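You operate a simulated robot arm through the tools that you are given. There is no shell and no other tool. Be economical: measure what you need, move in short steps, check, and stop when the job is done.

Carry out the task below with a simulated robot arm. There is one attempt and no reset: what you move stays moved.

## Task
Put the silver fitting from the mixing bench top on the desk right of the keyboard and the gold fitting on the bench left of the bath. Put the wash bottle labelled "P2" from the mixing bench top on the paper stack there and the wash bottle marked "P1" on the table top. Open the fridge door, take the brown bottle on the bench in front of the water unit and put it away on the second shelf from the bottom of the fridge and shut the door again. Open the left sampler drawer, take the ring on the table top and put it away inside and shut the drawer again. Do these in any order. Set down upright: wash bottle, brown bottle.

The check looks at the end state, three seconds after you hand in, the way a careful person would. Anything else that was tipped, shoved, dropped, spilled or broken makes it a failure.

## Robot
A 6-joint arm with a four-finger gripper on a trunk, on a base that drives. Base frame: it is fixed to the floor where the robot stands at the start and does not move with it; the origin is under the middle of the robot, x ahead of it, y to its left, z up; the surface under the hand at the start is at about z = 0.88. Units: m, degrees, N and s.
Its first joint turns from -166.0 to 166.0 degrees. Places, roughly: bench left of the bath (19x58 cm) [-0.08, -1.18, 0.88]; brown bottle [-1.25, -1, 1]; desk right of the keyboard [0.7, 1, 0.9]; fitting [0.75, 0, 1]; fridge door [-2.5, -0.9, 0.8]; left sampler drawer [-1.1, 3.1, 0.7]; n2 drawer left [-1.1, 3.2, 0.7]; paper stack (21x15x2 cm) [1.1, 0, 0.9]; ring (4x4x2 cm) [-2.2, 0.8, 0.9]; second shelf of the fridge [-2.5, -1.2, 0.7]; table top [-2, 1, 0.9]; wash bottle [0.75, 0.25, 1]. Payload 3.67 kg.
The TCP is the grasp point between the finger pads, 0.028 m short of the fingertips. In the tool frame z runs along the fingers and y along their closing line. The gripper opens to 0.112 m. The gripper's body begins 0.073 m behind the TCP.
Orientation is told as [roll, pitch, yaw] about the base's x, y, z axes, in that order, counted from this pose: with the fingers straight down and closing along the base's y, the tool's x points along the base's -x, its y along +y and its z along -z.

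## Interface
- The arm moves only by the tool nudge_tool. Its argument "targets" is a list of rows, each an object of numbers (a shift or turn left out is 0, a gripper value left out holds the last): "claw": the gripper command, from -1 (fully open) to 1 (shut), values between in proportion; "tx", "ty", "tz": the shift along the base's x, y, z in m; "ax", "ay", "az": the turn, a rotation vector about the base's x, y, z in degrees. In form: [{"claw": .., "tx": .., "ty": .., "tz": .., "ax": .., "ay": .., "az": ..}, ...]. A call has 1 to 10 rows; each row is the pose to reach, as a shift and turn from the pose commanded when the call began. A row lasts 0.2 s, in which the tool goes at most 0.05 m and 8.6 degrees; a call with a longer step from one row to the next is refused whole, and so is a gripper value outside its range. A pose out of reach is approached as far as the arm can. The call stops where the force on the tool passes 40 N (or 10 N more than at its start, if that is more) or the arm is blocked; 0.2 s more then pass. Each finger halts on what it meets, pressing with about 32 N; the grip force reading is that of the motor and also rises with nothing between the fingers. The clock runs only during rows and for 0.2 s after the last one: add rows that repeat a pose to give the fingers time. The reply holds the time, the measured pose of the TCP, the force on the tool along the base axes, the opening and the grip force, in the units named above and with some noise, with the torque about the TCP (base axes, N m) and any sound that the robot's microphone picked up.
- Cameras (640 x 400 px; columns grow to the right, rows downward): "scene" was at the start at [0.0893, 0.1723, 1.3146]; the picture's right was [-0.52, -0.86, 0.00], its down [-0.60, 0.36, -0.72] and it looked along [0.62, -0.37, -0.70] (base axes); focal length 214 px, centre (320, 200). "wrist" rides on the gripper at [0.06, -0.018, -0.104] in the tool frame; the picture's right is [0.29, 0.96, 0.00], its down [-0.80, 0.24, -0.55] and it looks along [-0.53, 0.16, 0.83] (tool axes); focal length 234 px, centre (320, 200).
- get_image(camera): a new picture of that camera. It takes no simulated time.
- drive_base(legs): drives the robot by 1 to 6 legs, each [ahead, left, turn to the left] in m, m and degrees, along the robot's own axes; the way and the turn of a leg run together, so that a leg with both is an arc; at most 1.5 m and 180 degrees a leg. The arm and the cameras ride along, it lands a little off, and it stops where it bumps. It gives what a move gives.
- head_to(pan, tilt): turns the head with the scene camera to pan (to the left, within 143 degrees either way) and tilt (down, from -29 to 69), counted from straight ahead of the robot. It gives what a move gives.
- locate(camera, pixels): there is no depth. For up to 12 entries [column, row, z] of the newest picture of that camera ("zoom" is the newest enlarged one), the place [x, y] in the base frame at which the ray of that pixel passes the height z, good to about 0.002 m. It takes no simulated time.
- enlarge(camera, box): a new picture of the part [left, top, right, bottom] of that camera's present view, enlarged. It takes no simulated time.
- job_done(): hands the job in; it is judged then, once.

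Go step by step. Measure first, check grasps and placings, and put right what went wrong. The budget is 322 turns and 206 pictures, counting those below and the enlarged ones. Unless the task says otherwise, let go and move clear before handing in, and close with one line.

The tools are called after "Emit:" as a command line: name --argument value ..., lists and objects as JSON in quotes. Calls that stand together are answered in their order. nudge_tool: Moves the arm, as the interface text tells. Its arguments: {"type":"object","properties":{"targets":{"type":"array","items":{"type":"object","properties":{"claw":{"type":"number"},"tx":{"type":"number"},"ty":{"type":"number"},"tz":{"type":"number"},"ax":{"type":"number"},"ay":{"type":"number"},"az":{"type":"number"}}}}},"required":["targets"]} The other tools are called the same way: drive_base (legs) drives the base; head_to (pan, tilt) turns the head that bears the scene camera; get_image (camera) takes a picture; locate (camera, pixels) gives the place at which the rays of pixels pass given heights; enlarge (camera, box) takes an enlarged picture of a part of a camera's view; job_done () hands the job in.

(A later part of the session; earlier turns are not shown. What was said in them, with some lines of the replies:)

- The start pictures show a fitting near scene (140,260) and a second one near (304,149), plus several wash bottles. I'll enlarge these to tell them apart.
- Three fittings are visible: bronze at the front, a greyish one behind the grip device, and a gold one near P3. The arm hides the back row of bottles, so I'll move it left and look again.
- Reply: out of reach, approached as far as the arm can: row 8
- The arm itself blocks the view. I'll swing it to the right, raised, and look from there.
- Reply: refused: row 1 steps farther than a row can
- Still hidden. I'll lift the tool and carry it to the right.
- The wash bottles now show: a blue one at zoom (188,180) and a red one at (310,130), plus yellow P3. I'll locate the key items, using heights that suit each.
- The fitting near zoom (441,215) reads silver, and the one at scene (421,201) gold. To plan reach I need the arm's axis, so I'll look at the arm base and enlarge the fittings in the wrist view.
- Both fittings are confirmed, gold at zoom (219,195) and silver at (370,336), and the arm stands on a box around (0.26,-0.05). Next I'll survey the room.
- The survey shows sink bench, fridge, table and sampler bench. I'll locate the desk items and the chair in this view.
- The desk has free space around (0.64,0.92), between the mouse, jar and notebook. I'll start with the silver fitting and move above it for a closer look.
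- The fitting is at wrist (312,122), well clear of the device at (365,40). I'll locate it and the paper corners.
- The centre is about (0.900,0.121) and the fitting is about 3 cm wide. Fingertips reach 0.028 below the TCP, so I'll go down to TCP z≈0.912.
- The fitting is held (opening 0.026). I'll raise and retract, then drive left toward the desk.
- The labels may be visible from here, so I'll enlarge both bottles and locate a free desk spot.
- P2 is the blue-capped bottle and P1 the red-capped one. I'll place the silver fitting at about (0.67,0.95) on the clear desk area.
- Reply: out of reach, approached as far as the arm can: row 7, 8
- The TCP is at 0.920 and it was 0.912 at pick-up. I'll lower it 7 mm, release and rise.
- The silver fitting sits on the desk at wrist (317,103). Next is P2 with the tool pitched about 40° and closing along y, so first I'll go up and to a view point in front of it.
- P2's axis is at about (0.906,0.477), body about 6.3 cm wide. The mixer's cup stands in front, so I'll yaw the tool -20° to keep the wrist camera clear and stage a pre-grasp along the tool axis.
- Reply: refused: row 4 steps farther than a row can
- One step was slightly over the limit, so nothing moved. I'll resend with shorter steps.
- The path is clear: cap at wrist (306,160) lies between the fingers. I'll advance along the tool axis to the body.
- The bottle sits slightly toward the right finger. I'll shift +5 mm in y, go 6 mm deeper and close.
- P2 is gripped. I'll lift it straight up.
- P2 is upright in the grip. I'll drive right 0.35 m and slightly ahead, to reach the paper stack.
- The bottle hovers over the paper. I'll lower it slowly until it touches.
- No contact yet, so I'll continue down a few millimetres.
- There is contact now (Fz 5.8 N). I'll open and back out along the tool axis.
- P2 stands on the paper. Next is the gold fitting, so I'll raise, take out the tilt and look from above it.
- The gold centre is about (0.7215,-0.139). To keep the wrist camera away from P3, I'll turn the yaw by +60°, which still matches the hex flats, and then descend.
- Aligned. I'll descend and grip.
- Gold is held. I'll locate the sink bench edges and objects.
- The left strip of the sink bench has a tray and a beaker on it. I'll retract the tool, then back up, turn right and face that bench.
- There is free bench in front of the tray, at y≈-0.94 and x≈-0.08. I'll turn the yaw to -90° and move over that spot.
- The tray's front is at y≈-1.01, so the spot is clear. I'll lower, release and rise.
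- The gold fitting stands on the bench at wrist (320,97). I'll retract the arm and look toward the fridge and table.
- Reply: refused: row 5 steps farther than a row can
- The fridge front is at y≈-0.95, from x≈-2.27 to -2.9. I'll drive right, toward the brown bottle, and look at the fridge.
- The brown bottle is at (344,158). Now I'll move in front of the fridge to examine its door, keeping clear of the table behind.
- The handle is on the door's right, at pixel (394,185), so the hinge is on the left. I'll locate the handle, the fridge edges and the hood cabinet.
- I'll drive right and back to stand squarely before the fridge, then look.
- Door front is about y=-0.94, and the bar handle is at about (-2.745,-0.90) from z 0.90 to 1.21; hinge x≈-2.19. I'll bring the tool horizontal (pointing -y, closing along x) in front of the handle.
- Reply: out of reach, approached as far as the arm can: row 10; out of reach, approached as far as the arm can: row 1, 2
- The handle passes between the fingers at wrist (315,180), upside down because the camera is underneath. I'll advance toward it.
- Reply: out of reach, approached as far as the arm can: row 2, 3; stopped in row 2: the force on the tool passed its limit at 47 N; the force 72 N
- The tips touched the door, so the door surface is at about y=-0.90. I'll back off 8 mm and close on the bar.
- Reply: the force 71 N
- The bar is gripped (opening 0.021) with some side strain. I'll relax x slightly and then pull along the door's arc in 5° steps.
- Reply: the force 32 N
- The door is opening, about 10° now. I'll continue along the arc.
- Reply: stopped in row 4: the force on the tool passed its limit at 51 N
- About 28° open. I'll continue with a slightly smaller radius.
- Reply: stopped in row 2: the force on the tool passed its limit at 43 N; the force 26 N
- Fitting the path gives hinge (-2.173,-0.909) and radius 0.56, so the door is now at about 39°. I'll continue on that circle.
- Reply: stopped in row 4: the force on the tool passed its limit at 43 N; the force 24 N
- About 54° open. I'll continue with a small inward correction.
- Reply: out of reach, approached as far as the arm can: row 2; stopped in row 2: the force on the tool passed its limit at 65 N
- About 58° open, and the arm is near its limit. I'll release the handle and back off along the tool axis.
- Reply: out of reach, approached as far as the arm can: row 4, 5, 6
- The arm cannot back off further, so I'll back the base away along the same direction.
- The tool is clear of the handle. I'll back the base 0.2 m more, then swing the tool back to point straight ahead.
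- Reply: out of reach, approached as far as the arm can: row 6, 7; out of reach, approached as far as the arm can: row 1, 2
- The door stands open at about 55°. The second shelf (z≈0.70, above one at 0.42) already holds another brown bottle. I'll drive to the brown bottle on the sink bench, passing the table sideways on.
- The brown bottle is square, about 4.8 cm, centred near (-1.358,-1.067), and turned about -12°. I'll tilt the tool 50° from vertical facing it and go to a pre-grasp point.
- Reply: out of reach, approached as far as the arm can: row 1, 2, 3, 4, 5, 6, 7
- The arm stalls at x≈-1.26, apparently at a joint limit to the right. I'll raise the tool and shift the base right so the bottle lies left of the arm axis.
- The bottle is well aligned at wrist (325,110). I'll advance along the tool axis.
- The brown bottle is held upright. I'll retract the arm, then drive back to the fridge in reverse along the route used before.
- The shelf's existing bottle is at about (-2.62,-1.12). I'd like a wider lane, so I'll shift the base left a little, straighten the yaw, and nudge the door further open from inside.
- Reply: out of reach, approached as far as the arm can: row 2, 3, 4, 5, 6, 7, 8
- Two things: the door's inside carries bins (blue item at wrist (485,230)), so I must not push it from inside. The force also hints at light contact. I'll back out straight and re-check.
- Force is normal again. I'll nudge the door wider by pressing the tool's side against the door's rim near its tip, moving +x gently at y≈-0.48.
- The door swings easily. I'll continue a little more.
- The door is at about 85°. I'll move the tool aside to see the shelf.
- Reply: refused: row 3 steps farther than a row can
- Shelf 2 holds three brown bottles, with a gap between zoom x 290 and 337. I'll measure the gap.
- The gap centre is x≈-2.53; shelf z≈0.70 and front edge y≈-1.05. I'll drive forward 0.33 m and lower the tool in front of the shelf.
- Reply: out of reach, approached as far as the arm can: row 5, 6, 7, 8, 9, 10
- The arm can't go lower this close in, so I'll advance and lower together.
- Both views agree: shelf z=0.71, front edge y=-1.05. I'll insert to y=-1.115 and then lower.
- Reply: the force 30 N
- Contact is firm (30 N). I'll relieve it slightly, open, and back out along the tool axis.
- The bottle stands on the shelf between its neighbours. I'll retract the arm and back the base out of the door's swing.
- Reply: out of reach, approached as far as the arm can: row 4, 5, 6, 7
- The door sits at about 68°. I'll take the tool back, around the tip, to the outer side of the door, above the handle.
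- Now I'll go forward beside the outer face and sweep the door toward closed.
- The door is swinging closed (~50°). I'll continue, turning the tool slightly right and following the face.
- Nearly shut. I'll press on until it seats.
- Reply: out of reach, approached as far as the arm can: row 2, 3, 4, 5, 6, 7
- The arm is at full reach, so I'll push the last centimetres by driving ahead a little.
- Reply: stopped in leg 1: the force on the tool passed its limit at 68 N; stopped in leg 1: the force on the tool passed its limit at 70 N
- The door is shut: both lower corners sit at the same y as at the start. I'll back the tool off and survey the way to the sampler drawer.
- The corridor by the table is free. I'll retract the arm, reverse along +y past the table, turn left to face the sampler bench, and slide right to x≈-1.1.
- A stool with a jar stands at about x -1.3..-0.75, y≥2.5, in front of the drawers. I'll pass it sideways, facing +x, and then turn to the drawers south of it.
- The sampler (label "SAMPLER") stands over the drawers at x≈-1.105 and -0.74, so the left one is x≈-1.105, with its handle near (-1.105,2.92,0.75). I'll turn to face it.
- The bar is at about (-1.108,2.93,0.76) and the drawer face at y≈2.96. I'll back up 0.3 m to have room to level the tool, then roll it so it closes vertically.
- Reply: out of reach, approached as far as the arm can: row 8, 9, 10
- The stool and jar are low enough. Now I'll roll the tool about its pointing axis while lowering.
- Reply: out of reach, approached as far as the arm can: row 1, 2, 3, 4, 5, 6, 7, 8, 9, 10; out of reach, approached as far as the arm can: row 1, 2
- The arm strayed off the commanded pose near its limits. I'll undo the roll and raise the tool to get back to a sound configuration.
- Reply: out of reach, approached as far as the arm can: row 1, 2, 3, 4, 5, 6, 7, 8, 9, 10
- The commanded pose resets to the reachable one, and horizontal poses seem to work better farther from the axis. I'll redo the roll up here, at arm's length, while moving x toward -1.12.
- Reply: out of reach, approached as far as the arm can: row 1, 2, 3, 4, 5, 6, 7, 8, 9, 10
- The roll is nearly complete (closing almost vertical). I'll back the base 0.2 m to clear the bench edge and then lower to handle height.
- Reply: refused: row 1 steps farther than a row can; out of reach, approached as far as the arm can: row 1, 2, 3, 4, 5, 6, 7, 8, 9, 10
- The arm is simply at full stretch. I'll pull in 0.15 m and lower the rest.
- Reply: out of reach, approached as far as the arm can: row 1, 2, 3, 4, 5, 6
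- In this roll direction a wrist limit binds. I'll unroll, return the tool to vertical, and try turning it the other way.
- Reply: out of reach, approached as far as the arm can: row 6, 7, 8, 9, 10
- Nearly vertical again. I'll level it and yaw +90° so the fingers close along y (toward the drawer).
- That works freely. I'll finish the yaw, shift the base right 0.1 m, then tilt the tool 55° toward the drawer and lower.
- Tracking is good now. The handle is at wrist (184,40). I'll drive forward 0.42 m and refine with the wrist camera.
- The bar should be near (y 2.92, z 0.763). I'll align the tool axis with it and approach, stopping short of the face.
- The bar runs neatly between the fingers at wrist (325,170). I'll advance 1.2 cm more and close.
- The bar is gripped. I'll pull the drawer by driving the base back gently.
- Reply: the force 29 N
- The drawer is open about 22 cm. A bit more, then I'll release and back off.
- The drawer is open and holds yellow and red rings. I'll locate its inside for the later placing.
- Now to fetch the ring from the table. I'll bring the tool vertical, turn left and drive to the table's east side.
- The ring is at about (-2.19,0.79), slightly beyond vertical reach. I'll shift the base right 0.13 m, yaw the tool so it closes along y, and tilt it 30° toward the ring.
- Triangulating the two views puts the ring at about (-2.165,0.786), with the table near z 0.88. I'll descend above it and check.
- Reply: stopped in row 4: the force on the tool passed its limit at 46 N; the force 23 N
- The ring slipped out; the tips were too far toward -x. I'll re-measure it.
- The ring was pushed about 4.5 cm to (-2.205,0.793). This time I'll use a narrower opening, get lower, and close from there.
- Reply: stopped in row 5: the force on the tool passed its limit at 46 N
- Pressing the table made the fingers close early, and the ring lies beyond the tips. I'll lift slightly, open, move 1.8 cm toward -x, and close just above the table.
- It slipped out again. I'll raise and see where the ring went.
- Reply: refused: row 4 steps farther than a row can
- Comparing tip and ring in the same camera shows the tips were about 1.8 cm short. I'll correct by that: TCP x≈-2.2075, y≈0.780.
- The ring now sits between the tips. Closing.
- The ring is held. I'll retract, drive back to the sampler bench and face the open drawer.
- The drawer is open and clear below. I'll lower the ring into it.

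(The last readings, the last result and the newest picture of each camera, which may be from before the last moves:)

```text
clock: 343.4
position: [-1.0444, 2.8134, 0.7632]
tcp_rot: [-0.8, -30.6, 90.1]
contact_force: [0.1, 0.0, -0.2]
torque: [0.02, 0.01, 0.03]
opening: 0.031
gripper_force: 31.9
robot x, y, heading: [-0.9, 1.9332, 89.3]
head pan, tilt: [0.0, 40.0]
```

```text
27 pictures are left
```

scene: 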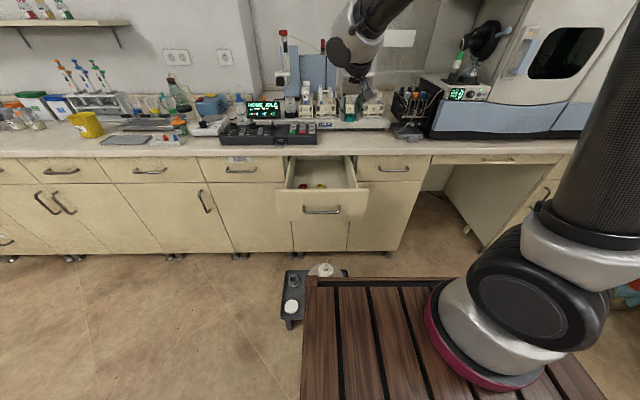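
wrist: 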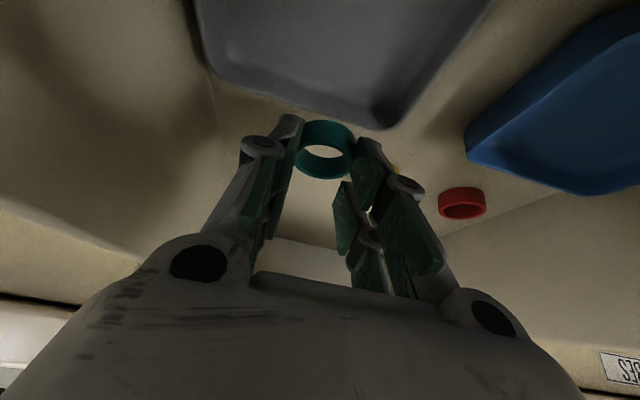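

I'll shift slightly forward and right, away from the tray and the yellow ring, then lower gently.

Emit:
nudge_tool --targets '[{"tx": 0.012, "ty": 0.02}, {"tx": 0.012, "ty": 0.02, "tz": -0.008}, {"tx": 0.012, "ty": 0.02, "tz": -0.014}, {"tx": 0.012, "ty": 0.02, "tz": -0.018}]'

Emit:
get_image --camera "wrist"

```text
clock: 344.4
position: [-1.0324, 2.8334, 0.744]
tcp_rot: [-0.9, -30.7, 90.2]
contact_force: [0.1, -0.3, 0.7]
torque: [0.02, -0.03, -0.01]
opening: 0.0313
gripper_force: 32.3
robot x, y, heading: [-0.9072, 1.9298, 89.1]
head pan, tilt: [0.0, 40.0]
```

```text
26 pictures are left
```

wrist: 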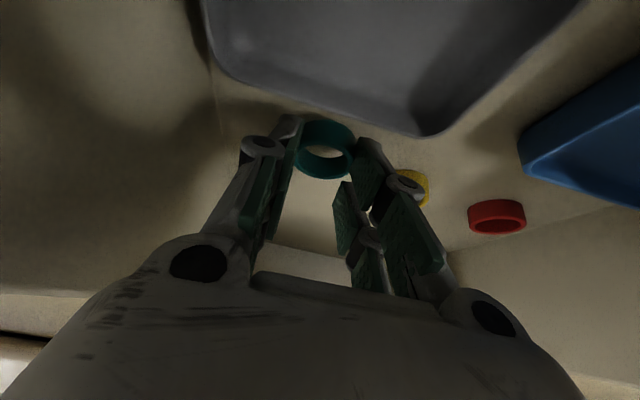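

Emit:
nudge_tool --targets '[{"tz": -0.006}, {"tz": -0.011}, {"tz": -0.011, "claw": 0.25}, {"tz": -0.011, "claw": 0.2}, {"tz": 0.03, "ty": -0.02}, {"tz": 0.07, "ty": -0.04}, {"tz": 0.115, "ty": -0.06}, {"tz": 0.16, "ty": -0.07}, {"tz": 0.205, "ty": -0.08}, {"tz": 0.25, "ty": -0.09}]'

Emit:
get_image --camera "wrist"

```text
clock: 346.6
position: [-1.0315, 2.7471, 0.996]
tcp_rot: [-1.0, -30.6, 90.3]
contact_force: [0.5, 0.9, -0.2]
torque: [0.0, 0.01, 0.03]
opening: 0.0448
gripper_force: 0.0
robot x, y, heading: [-0.9034, 1.9308, 89.1]
head pan, tilt: [0.0, 40.0]
```

```text
25 pictures are left
```

wrist: 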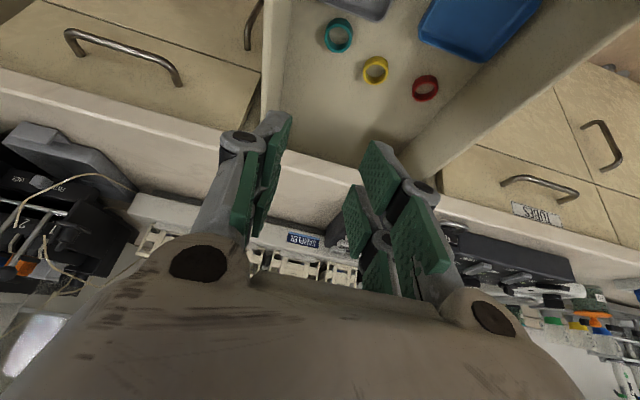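

The teal ring lies in the drawer. Now I'll close it: move the tool in front of the handle with fingers shut, then push.

Emit:
drive_base --legs '[[-0.1, 0, 0.5]]'

Emit:
nudge_tool --targets '[{"ty": -0.03, "tx": -0.02, "claw": 1}, {"ty": -0.06, "tx": -0.04}, {"ty": -0.09, "tx": -0.06}, {"ty": -0.1, "tx": -0.074, "tz": -0.03}, {"ty": -0.1, "tx": -0.074, "tz": -0.07}, {"ty": -0.1, "tx": -0.074, "tz": -0.115}, {"ty": -0.1, "tx": -0.074, "tz": -0.16}, {"ty": -0.1, "tx": -0.074, "tz": -0.2}, {"ty": -0.1, "tx": -0.074, "tz": -0.225}]'

Emit:
get_image --camera "scene"

```text
clock: 347.8
position: [-1.0411, 2.6436, 0.9967]
tcp_rot: [-0.8, -30.7, 90.8]
contact_force: [-0.1, -0.6, 0.8]
torque: [0.0, 0.0, 0.02]
opening: 0.0449
gripper_force: 0.1
robot x, y, heading: [-0.9025, 1.8297, 89.9]
head pan, tilt: [0.0, 40.0]
```

```text
clock: 349.8
position: [-1.1149, 2.5472, 0.7707]
tcp_rot: [-0.8, -30.7, 90.8]
contact_force: [-1.6, -0.3, 0.1]
torque: [0.0, 0.01, 0.0]
opening: 0.0001
gripper_force: 31.7
robot x, y, heading: [-0.9017, 1.8365, 90.1]
head pan, tilt: [0.0, 40.0]
```

```text
24 pictures are left
```

scene: 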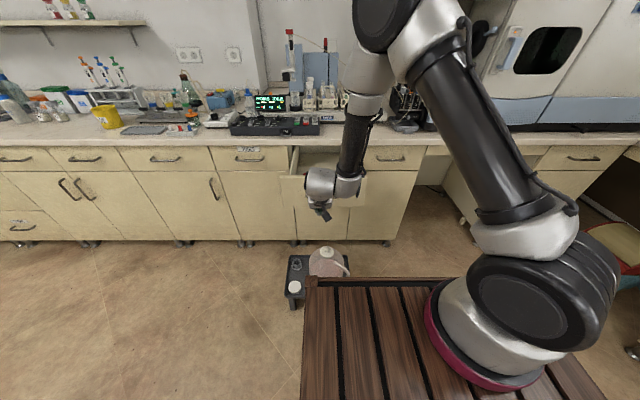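

Emit:
nudge_tool --targets '[{"ty": 0.04, "tx": 0.006}, {"ty": 0.08, "tx": 0.006}, {"ty": 0.12, "tx": 0.006}, {"ty": 0.16, "tx": 0.006}, {"ty": 0.2, "tx": 0.006}, {"ty": 0.24, "tx": 0.006}, {"ty": 0.28, "tx": 0.006}]'

Emit:
nudge_tool --targets '[{"ty": 0.02}, {"ty": 0.035}, {"ty": 0.045}, {"ty": 0.055}, {"ty": 0.065}, {"ty": 0.075}]'

Emit:
get_image --camera "scene"

```text
clock: 351.4
position: [-1.1097, 2.8221, 0.7714]
tcp_rot: [-0.8, -30.8, 90.8]
contact_force: [0.7, 0.3, -0.1]
torque: [-0.05, 0.01, -0.03]
opening: 0.0
gripper_force: 32.0
robot x, y, heading: [-0.9034, 1.8344, 89.8]
head pan, tilt: [0.0, 40.0]
```

```text
clock: 352.4
position: [-1.1099, 2.8734, 0.7664]
tcp_rot: [-1.1, -30.0, 91.0]
contact_force: [-0.1, -0.5, -0.6]
torque: [0.02, -0.01, -0.01]
opening: 0.0001
gripper_force: 31.9
robot x, y, heading: [-0.9061, 1.8316, 89.8]
head pan, tilt: [0.0, 40.0]
stopped in row 5: the force on the tool passed its limit at 58 N (the readings are from after the stop); the commanded pose is now the measured one
```

```text
23 pictures are left
```

scene: 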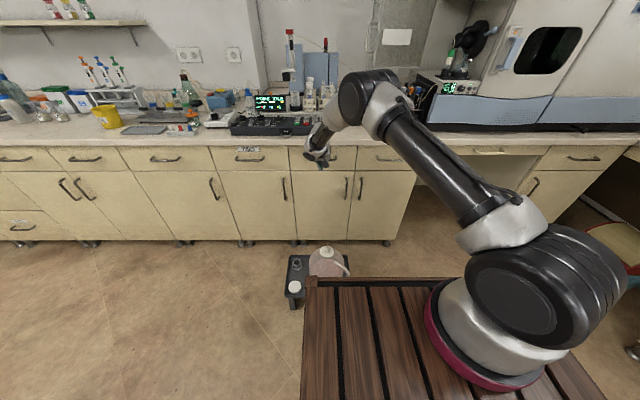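

The push met a firm stop. I'll retract and check the drawer's flushness.

Emit:
nudge_tool --targets '[{"ty": -0.04}, {"ty": -0.08}, {"ty": -0.12, "tz": 0.02}, {"ty": -0.15, "tz": 0.05}, {"ty": -0.17, "tz": 0.09}, {"ty": -0.17, "tz": 0.14}, {"ty": -0.17, "tz": 0.19}, {"ty": -0.17, "tz": 0.24}, {"ty": -0.17, "tz": 0.29}, {"ty": -0.17, "tz": 0.34}]'

Emit:
enlarge --camera "scene" --box '[210, 130, 390, 250]'

```text
clock: 354.6
position: [-1.109, 2.7057, 1.1049]
tcp_rot: [-1.2, -30.0, 90.9]
contact_force: [-0.4, 0.7, -1.1]
torque: [-0.02, 0.03, -0.01]
opening: 0.0
gripper_force: 32.0
robot x, y, heading: [-0.9055, 1.8321, 90.0]
head pan, tilt: [0.0, 40.0]
```

```text
3.33 times, centred on (300, 190) of scene
```

zoom: 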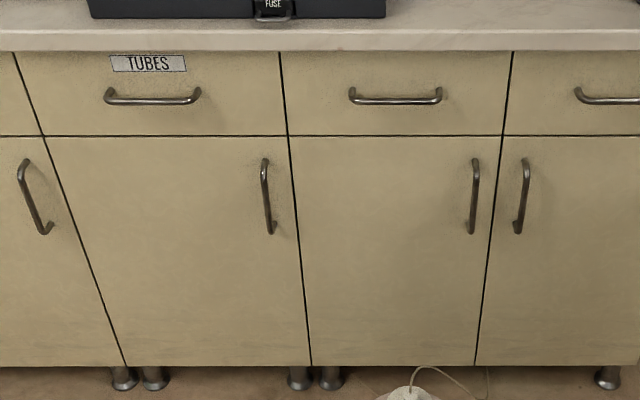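

The drawer is flush. Next is P1: I'll raise the arm, drive back to the mixing bench and look at it.

Emit:
nudge_tool --targets '[{"tz": 0.04, "ty": -0.02}, {"tz": 0.08, "ty": -0.05}, {"tz": 0.12, "ty": -0.08}, {"tz": 0.15, "ty": -0.12}, {"tz": 0.17, "ty": -0.16, "claw": 0}]'

Emit:
drive_base --legs '[[-0.05, 0, 0], [0, 0, -90], [0, -1.38, 0], [0.87, 0, 0]]'

Emit:
head_to --pan -8 --tilt 35

Emit:
get_image --camera "scene"

```text
clock: 355.9
position: [-1.1118, 2.5405, 1.278]
tcp_rot: [-1.2, -30.0, 91.0]
contact_force: [-0.2, 0.5, -0.2]
torque: [-0.05, 0.0, -0.03]
opening: 0.0559
gripper_force: 0.0
robot x, y, heading: [-0.9016, 1.8313, 89.9]
head pan, tilt: [0.0, 40.0]
```

```text
clock: 371.4
position: [0.682, 0.616, 1.2798]
tcp_rot: [-1.3, -30.1, 0.4]
contact_force: [1.3, 0.3, 0.5]
torque: [-0.01, 0.03, 0.0]
opening: 0.0562
gripper_force: 0.1
robot x, y, heading: [-0.027, 0.4136, -0.8]
head pan, tilt: [0.0, 40.0]
```

```text
clock: 372.0
position: [0.681, 0.6155, 1.2787]
tcp_rot: [-1.2, -30.2, 0.4]
contact_force: [0.4, 0.6, 0.3]
torque: [-0.02, 0.0, 0.02]
opening: 0.0558
gripper_force: 0.2
robot x, y, heading: [-0.0301, 0.4166, -0.6]
head pan, tilt: [-8.0, 35.0]
```

```text
21 pictures are left
```

scene: 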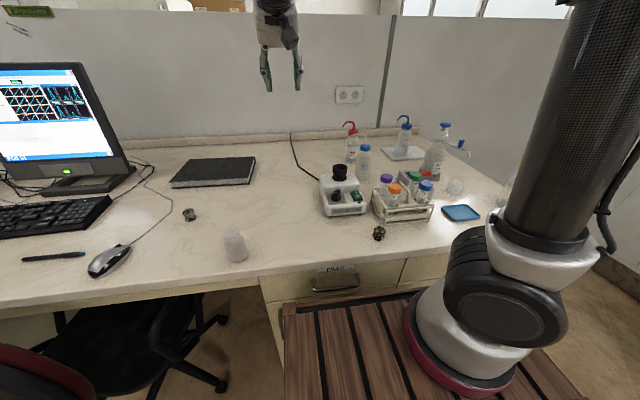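

Emit:
enlarge --camera "scene" --box '[310, 110, 410, 190]'

Emit:
locate --camera "zoom" --pixels '[[320, 200, 0.9]]'

```text
5.00 times, centred on (360, 150) of scene
```

zoom: 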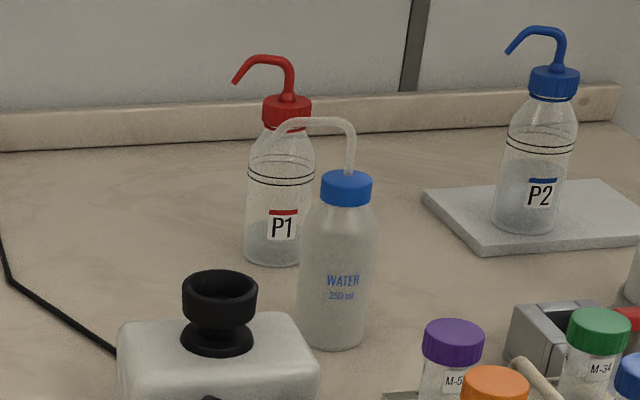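

```text
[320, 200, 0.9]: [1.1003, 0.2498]
```

Emit:
locate --camera "zoom" --pixels '[[273, 264, 0.88], [288, 112, 1.015], [332, 348, 0.88], [346, 190, 1.02], [318, 122, 1.06], [270, 135, 1.05], [235, 82, 1.04], [246, 200, 0.94], [316, 200, 0.94]]'

```text
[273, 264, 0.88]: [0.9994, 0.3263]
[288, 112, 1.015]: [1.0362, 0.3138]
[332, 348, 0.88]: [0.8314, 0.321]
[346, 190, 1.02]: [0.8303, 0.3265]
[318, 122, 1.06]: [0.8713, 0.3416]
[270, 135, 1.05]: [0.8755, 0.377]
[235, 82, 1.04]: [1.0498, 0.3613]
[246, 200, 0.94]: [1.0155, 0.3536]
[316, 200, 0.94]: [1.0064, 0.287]
```

P1's axis is at about (1.033,0.318), and the WATER bottle at (0.867,0.312). I'll come in from the left with yaw -40° and tilt 40°, so the tool passes clear of WATER.

Emit:
drive_base --legs '[[0.03, 0, 0.7]]'

Emit:
nudge_tool --targets '[{"az": -8, "claw": -1, "tx": 0.02}, {"az": -16, "tx": 0.04}, {"az": -24, "tx": 0.06}, {"az": -32, "tx": 0.08, "ty": -0.02}, {"az": -40, "tx": 0.1, "ty": -0.04}]'

Emit:
nudge_tool --targets '[{"ax": -3.2, "ay": -3.9, "tx": 0.02, "ty": -0.03, "tz": -0.02}, {"ax": -6.4, "ay": -7.7, "tx": 0.04, "ty": -0.06, "tz": -0.04}, {"ax": -6.4, "ay": -7.7, "tx": 0.06, "ty": -0.09, "tz": -0.06}, {"ax": -6.4, "ay": -7.7, "tx": 0.08, "ty": -0.12, "tz": -0.08}, {"ax": -6.4, "ay": -7.7, "tx": 0.1, "ty": -0.15, "tz": -0.1}]'

Emit:
get_image --camera "wrist"

```text
clock: 372.9
position: [0.708, 0.6244, 1.2787]
tcp_rot: [-1.1, -30.2, 1.2]
contact_force: [0.4, 0.0, -0.6]
torque: [-0.03, -0.03, 0.04]
opening: 0.0559
gripper_force: 0.1
robot x, y, heading: [0.0012, 0.4163, -0.1]
head pan, tilt: [-8.0, 35.0]
```

```text
clock: 374.1
position: [0.8078, 0.5843, 1.2783]
tcp_rot: [-1.1, -30.1, -39.0]
contact_force: [-0.2, -0.1, 0.8]
torque: [0.0, -0.01, 0.0]
opening: 0.112
gripper_force: 0.0
robot x, y, heading: [-0.0024, 0.4144, -0.0]
head pan, tilt: [-8.0, 35.0]
```

```text
clock: 375.3
position: [0.9081, 0.4332, 1.1749]
tcp_rot: [-1.4, -40.2, -38.9]
contact_force: [-0.9, -0.7, 0.4]
torque: [0.01, 0.01, -0.02]
opening: 0.1116
gripper_force: 0.0
robot x, y, heading: [0.0001, 0.4152, -0.1]
head pan, tilt: [-8.0, 35.0]
```

```text
19 pictures are left
```

wrist: 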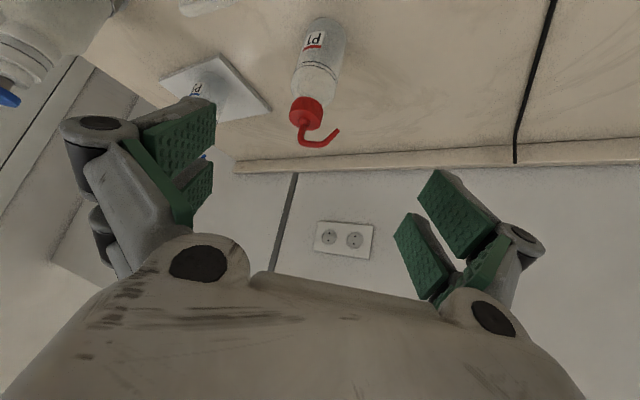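

Emit:
locate --camera "wrist" --pixels '[[306, 110, 1.0], [306, 110, 1.015], [318, 62, 0.95], [326, 20, 0.88]]'

```text
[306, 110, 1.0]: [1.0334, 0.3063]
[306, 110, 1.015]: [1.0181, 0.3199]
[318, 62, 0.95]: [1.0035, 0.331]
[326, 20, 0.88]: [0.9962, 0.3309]
```

Emit:
nudge_tool --targets '[{"tx": 0.013, "ty": -0.018, "tz": -0.034}, {"tx": 0.027, "ty": -0.035, "tz": -0.068}, {"tx": 0.04, "ty": -0.052, "tz": -0.102}, {"tx": 0.06, "ty": -0.068, "tz": -0.133}, {"tx": 0.08, "ty": -0.084, "tz": -0.163}]'

Emit:
get_image --camera "wrist"

Emit:
enlarge --camera "scene" --box '[310, 90, 430, 190]'

```text
clock: 376.5
position: [0.9901, 0.3492, 1.0159]
tcp_rot: [-1.2, -40.3, -38.8]
contact_force: [-0.2, 0.2, 0.6]
torque: [0.0, 0.02, 0.01]
opening: 0.1118
gripper_force: 0.1
robot x, y, heading: [0.0015, 0.4147, 0.1]
head pan, tilt: [-8.0, 35.0]
```

```text
18 pictures are left
```

wrist: 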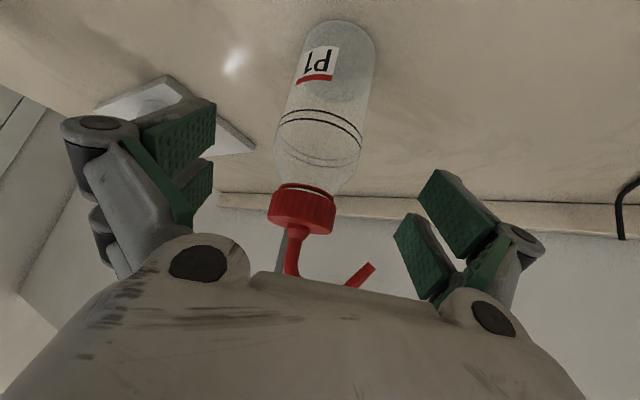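

```text
4.00 times, centred on (370, 140) of scene
```

zoom: 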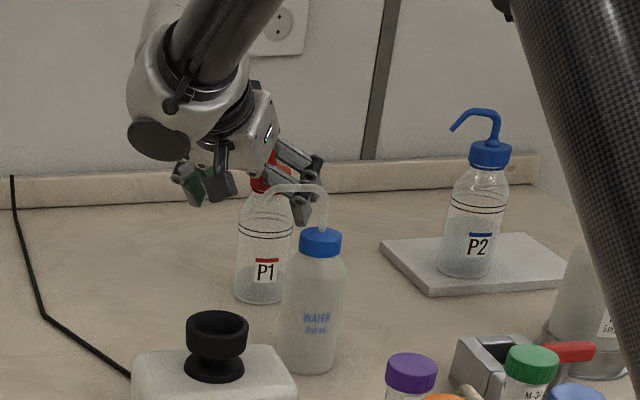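

Emit:
nudge_tool --targets '[{"tx": 0.014, "ty": -0.012, "tz": -0.023}, {"tx": 0.028, "ty": -0.024, "tz": -0.046}, {"tx": 0.039, "ty": -0.033, "tz": -0.066}]'

Emit:
get_image --camera "wrist"

```text
clock: 377.3
position: [1.0283, 0.317, 0.9511]
tcp_rot: [-1.3, -40.2, -38.9]
contact_force: [0.1, 0.0, 0.7]
torque: [0.0, 0.0, 0.01]
opening: 0.1119
gripper_force: 0.0
robot x, y, heading: [-0.0019, 0.4148, 0.1]
head pan, tilt: [-8.0, 35.0]
```

```text
16 pictures are left
```

wrist: 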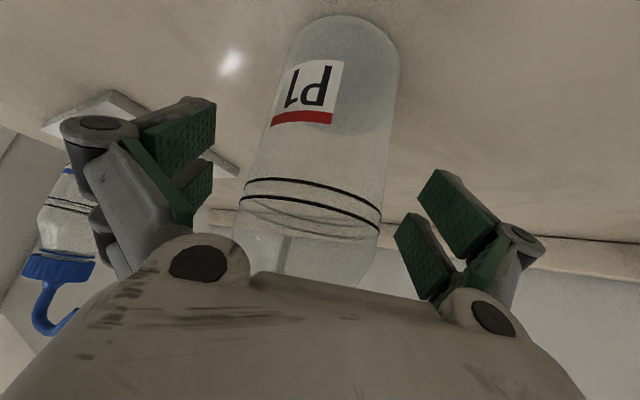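

The view matches the P2 grasp. I'll close and lift straight up.

Emit:
nudge_tool --targets '[{"claw": 0}, {"claw": 1}, {"claw": 1}, {"claw": 1}, {"tz": 0.03}, {"tz": 0.07}, {"tz": 0.12}, {"tz": 0.17}, {"tz": 0.22}, {"tz": 0.27}]'

Emit:
get_image --camera "scene"

```text
clock: 379.5
position: [1.0301, 0.3162, 1.2216]
tcp_rot: [-1.4, -40.1, -38.8]
contact_force: [0.7, 0.5, -2.4]
torque: [-0.01, 0.0, -0.06]
opening: 0.0603
gripper_force: 32.2
robot x, y, heading: [-0.0007, 0.4155, 0.0]
head pan, tilt: [-8.0, 35.0]
```

```text
15 pictures are left
```

scene: 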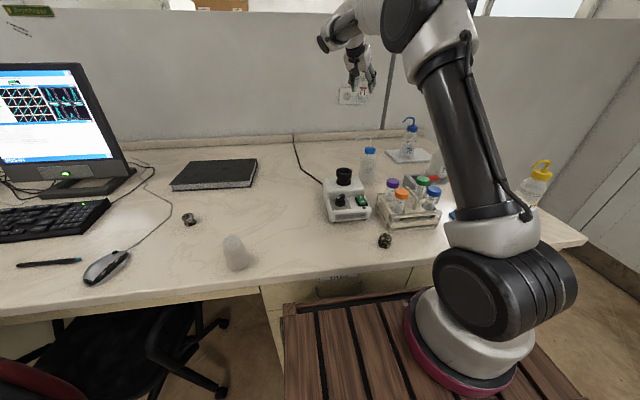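

P1 is held; P2 and the others are undisturbed. I'll retract over the bench and drive to the table.

Emit:
nudge_tool --targets '[{"tx": -0.045}, {"tx": -0.09}, {"tx": -0.135}, {"tx": -0.18}, {"tx": -0.225}, {"tx": -0.25}]'

Emit:
drive_base --legs '[[-0.9, 0, 0], [0, 0, 180], [0, -0.45, 0], [0.28, 0, 0]]'

Emit:
head_to --pan 0 --tilt 35

Emit:
get_image --camera "scene"

```text
clock: 380.9
position: [0.7766, 0.3195, 1.2198]
tcp_rot: [-1.5, -40.1, -38.7]
contact_force: [-0.3, 0.2, -2.2]
torque: [-0.02, 0.0, -0.04]
opening: 0.0599
gripper_force: 31.6
robot x, y, heading: [0.002, 0.4163, 0.2]
head pan, tilt: [-8.0, 35.0]
```

```text
clock: 396.6
position: [-1.9098, 1.0182, 1.2202]
tcp_rot: [-1.3, -40.0, 137.7]
contact_force: [-1.0, 0.4, -3.2]
torque: [0.01, 0.02, 0.05]
opening: 0.06
gripper_force: 32.4
robot x, y, heading: [-1.1395, 0.8757, 176.6]
head pan, tilt: [-8.0, 35.0]
```

```text
clock: 397.3
position: [-1.9115, 1.0179, 1.221]
tcp_rot: [-1.4, -40.0, 137.7]
contact_force: [-0.3, -1.2, -1.7]
torque: [0.01, -0.02, 0.0]
opening: 0.0598
gripper_force: 32.0
robot x, y, heading: [-1.1404, 0.8709, 176.6]
head pan, tilt: [0.0, 35.0]
```

```text
14 pictures are left
```

scene: 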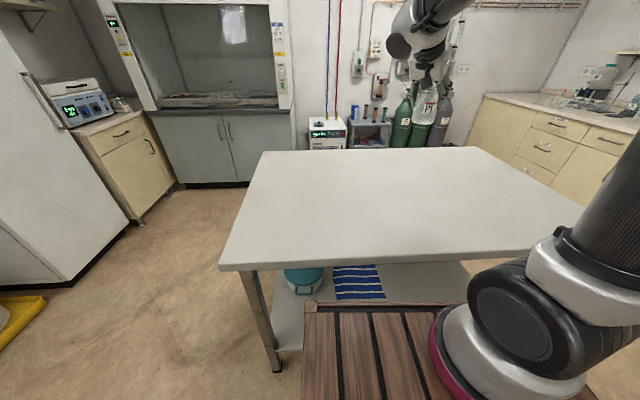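

P1 hangs upright over the empty table. I'll lower it.

Emit:
nudge_tool --targets '[{"tz": -0.045}, {"tz": -0.09}, {"tz": -0.135}, {"tz": -0.18}, {"tz": -0.22}, {"tz": -0.25}]'

Emit:
nudge_tool --targets '[{"tz": -0.004}, {"tz": -0.008}, {"tz": -0.012}, {"tz": -0.015}]'

Emit:
enlarge --camera "scene" --box '[360, 60, 500, 200]'

```text
clock: 398.7
position: [-1.9122, 1.0181, 0.9705]
tcp_rot: [-1.4, -40.0, 137.7]
contact_force: [0.9, -0.7, -2.4]
torque: [0.01, 0.01, 0.02]
opening: 0.06
gripper_force: 32.5
robot x, y, heading: [-1.1404, 0.8753, 176.4]
head pan, tilt: [0.0, 35.0]
```

```text
clock: 399.7
position: [-1.9104, 1.0167, 0.9548]
tcp_rot: [-1.5, -40.0, 137.8]
contact_force: [1.3, -0.2, -2.0]
torque: [0.01, 0.01, 0.0]
opening: 0.06
gripper_force: 32.3
robot x, y, heading: [-1.1417, 0.8756, 176.4]
head pan, tilt: [0.0, 35.0]
```

```text
2.86 times, centred on (430, 130) of scene
```

zoom: 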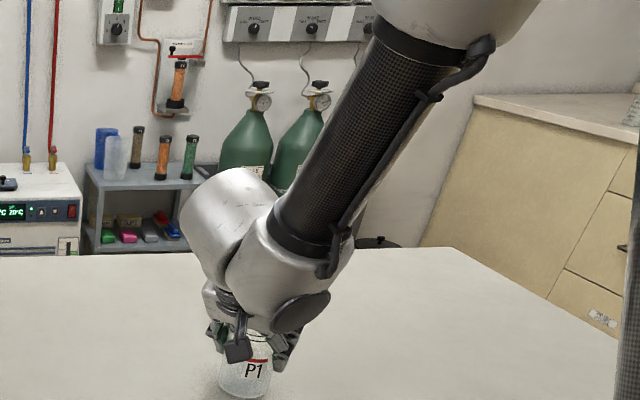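

No contact yet. I'll continue in 2 mm steps.

Emit:
nudge_tool --targets '[{"tz": -0.002}, {"tz": -0.004}, {"tz": -0.006}]'

```text
clock: 400.5
position: [-1.9094, 1.0163, 0.9503]
tcp_rot: [-1.3, -40.3, 137.7]
contact_force: [4.0, 0.7, 13.1]
torque: [-0.33, -0.02, 0.07]
opening: 0.0597
gripper_force: 32.0
robot x, y, heading: [-1.1396, 0.8746, 176.7]
head pan, tilt: [0.0, 35.0]
```

Contact at 13 N. I'll relieve slightly, open, and back out along the tool axis.

Emit:
nudge_tool --targets '[{"tz": 0.002}, {"tz": 0.002, "claw": -0.2}, {"tz": 0.002, "claw": -1}, {"tz": 0.002, "claw": -1}, {"tz": 0.002, "claw": -1}, {"tx": 0.019, "ty": -0.017, "tz": 0.033}, {"tx": 0.038, "ty": -0.035, "tz": 0.063}, {"tx": 0.057, "ty": -0.052, "tz": 0.094}, {"tx": 0.076, "ty": -0.069, "tz": 0.125}, {"tx": 0.095, "ty": -0.087, "tz": 0.156}]'

Emit:
nudge_tool --targets '[{"tx": 0.03, "tz": 0.03}, {"tx": 0.06, "tz": 0.06}, {"tx": 0.08, "tz": 0.1}]'

Emit:
enlarge --camera "scene" --box '[360, 60, 500, 220]'

```text
clock: 402.7
position: [-1.8178, 0.9321, 1.1034]
tcp_rot: [-1.4, -40.1, 137.8]
contact_force: [-0.7, 0.1, 0.7]
torque: [-0.02, -0.02, -0.01]
opening: 0.1119
gripper_force: 0.0
robot x, y, heading: [-1.1409, 0.8775, 176.5]
head pan, tilt: [0.0, 35.0]
```

```text
clock: 403.5
position: [-1.7383, 0.9309, 1.2081]
tcp_rot: [-1.5, -40.1, 137.9]
contact_force: [0.0, -0.3, -0.5]
torque: [0.04, -0.03, -0.02]
opening: 0.1119
gripper_force: 0.1
robot x, y, heading: [-1.1426, 0.8752, 176.6]
head pan, tilt: [0.0, 35.0]
```

```text
2.50 times, centred on (430, 140) of scene
```

zoom: 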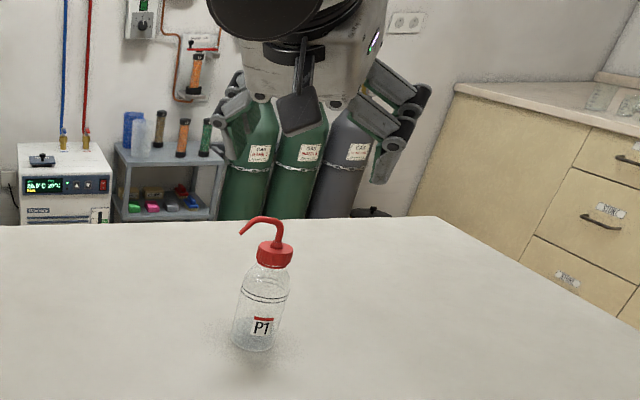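

P1 stands upright on the table. A last glance at the fridge door and the sink bench before handing in.

Emit:
head_to --pan 60 --tilt 25

Emit:
get_image --camera "scene"

```text
clock: 404.8
position: [-1.7392, 0.9309, 1.2072]
tcp_rot: [-1.3, -40.1, 137.9]
contact_force: [-0.5, -0.1, 0.6]
torque: [0.0, -0.01, 0.01]
opening: 0.1121
gripper_force: 0.0
robot x, y, heading: [-1.1431, 0.881, 176.3]
head pan, tilt: [60.0, 25.0]
```

```text
11 pictures are left
```

scene: 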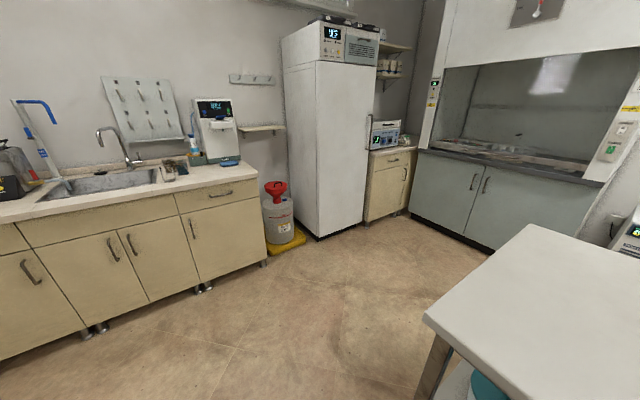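

The fridge door is shut and everything around it is in order, so I'm handing in.

Emit:
job_done

```text
The job is handed in.
```

The job is handed in with every item placed and both the fridge door and the drawer shut. I bumped the ring about 5 cm across the table during failed grips before picking it up.
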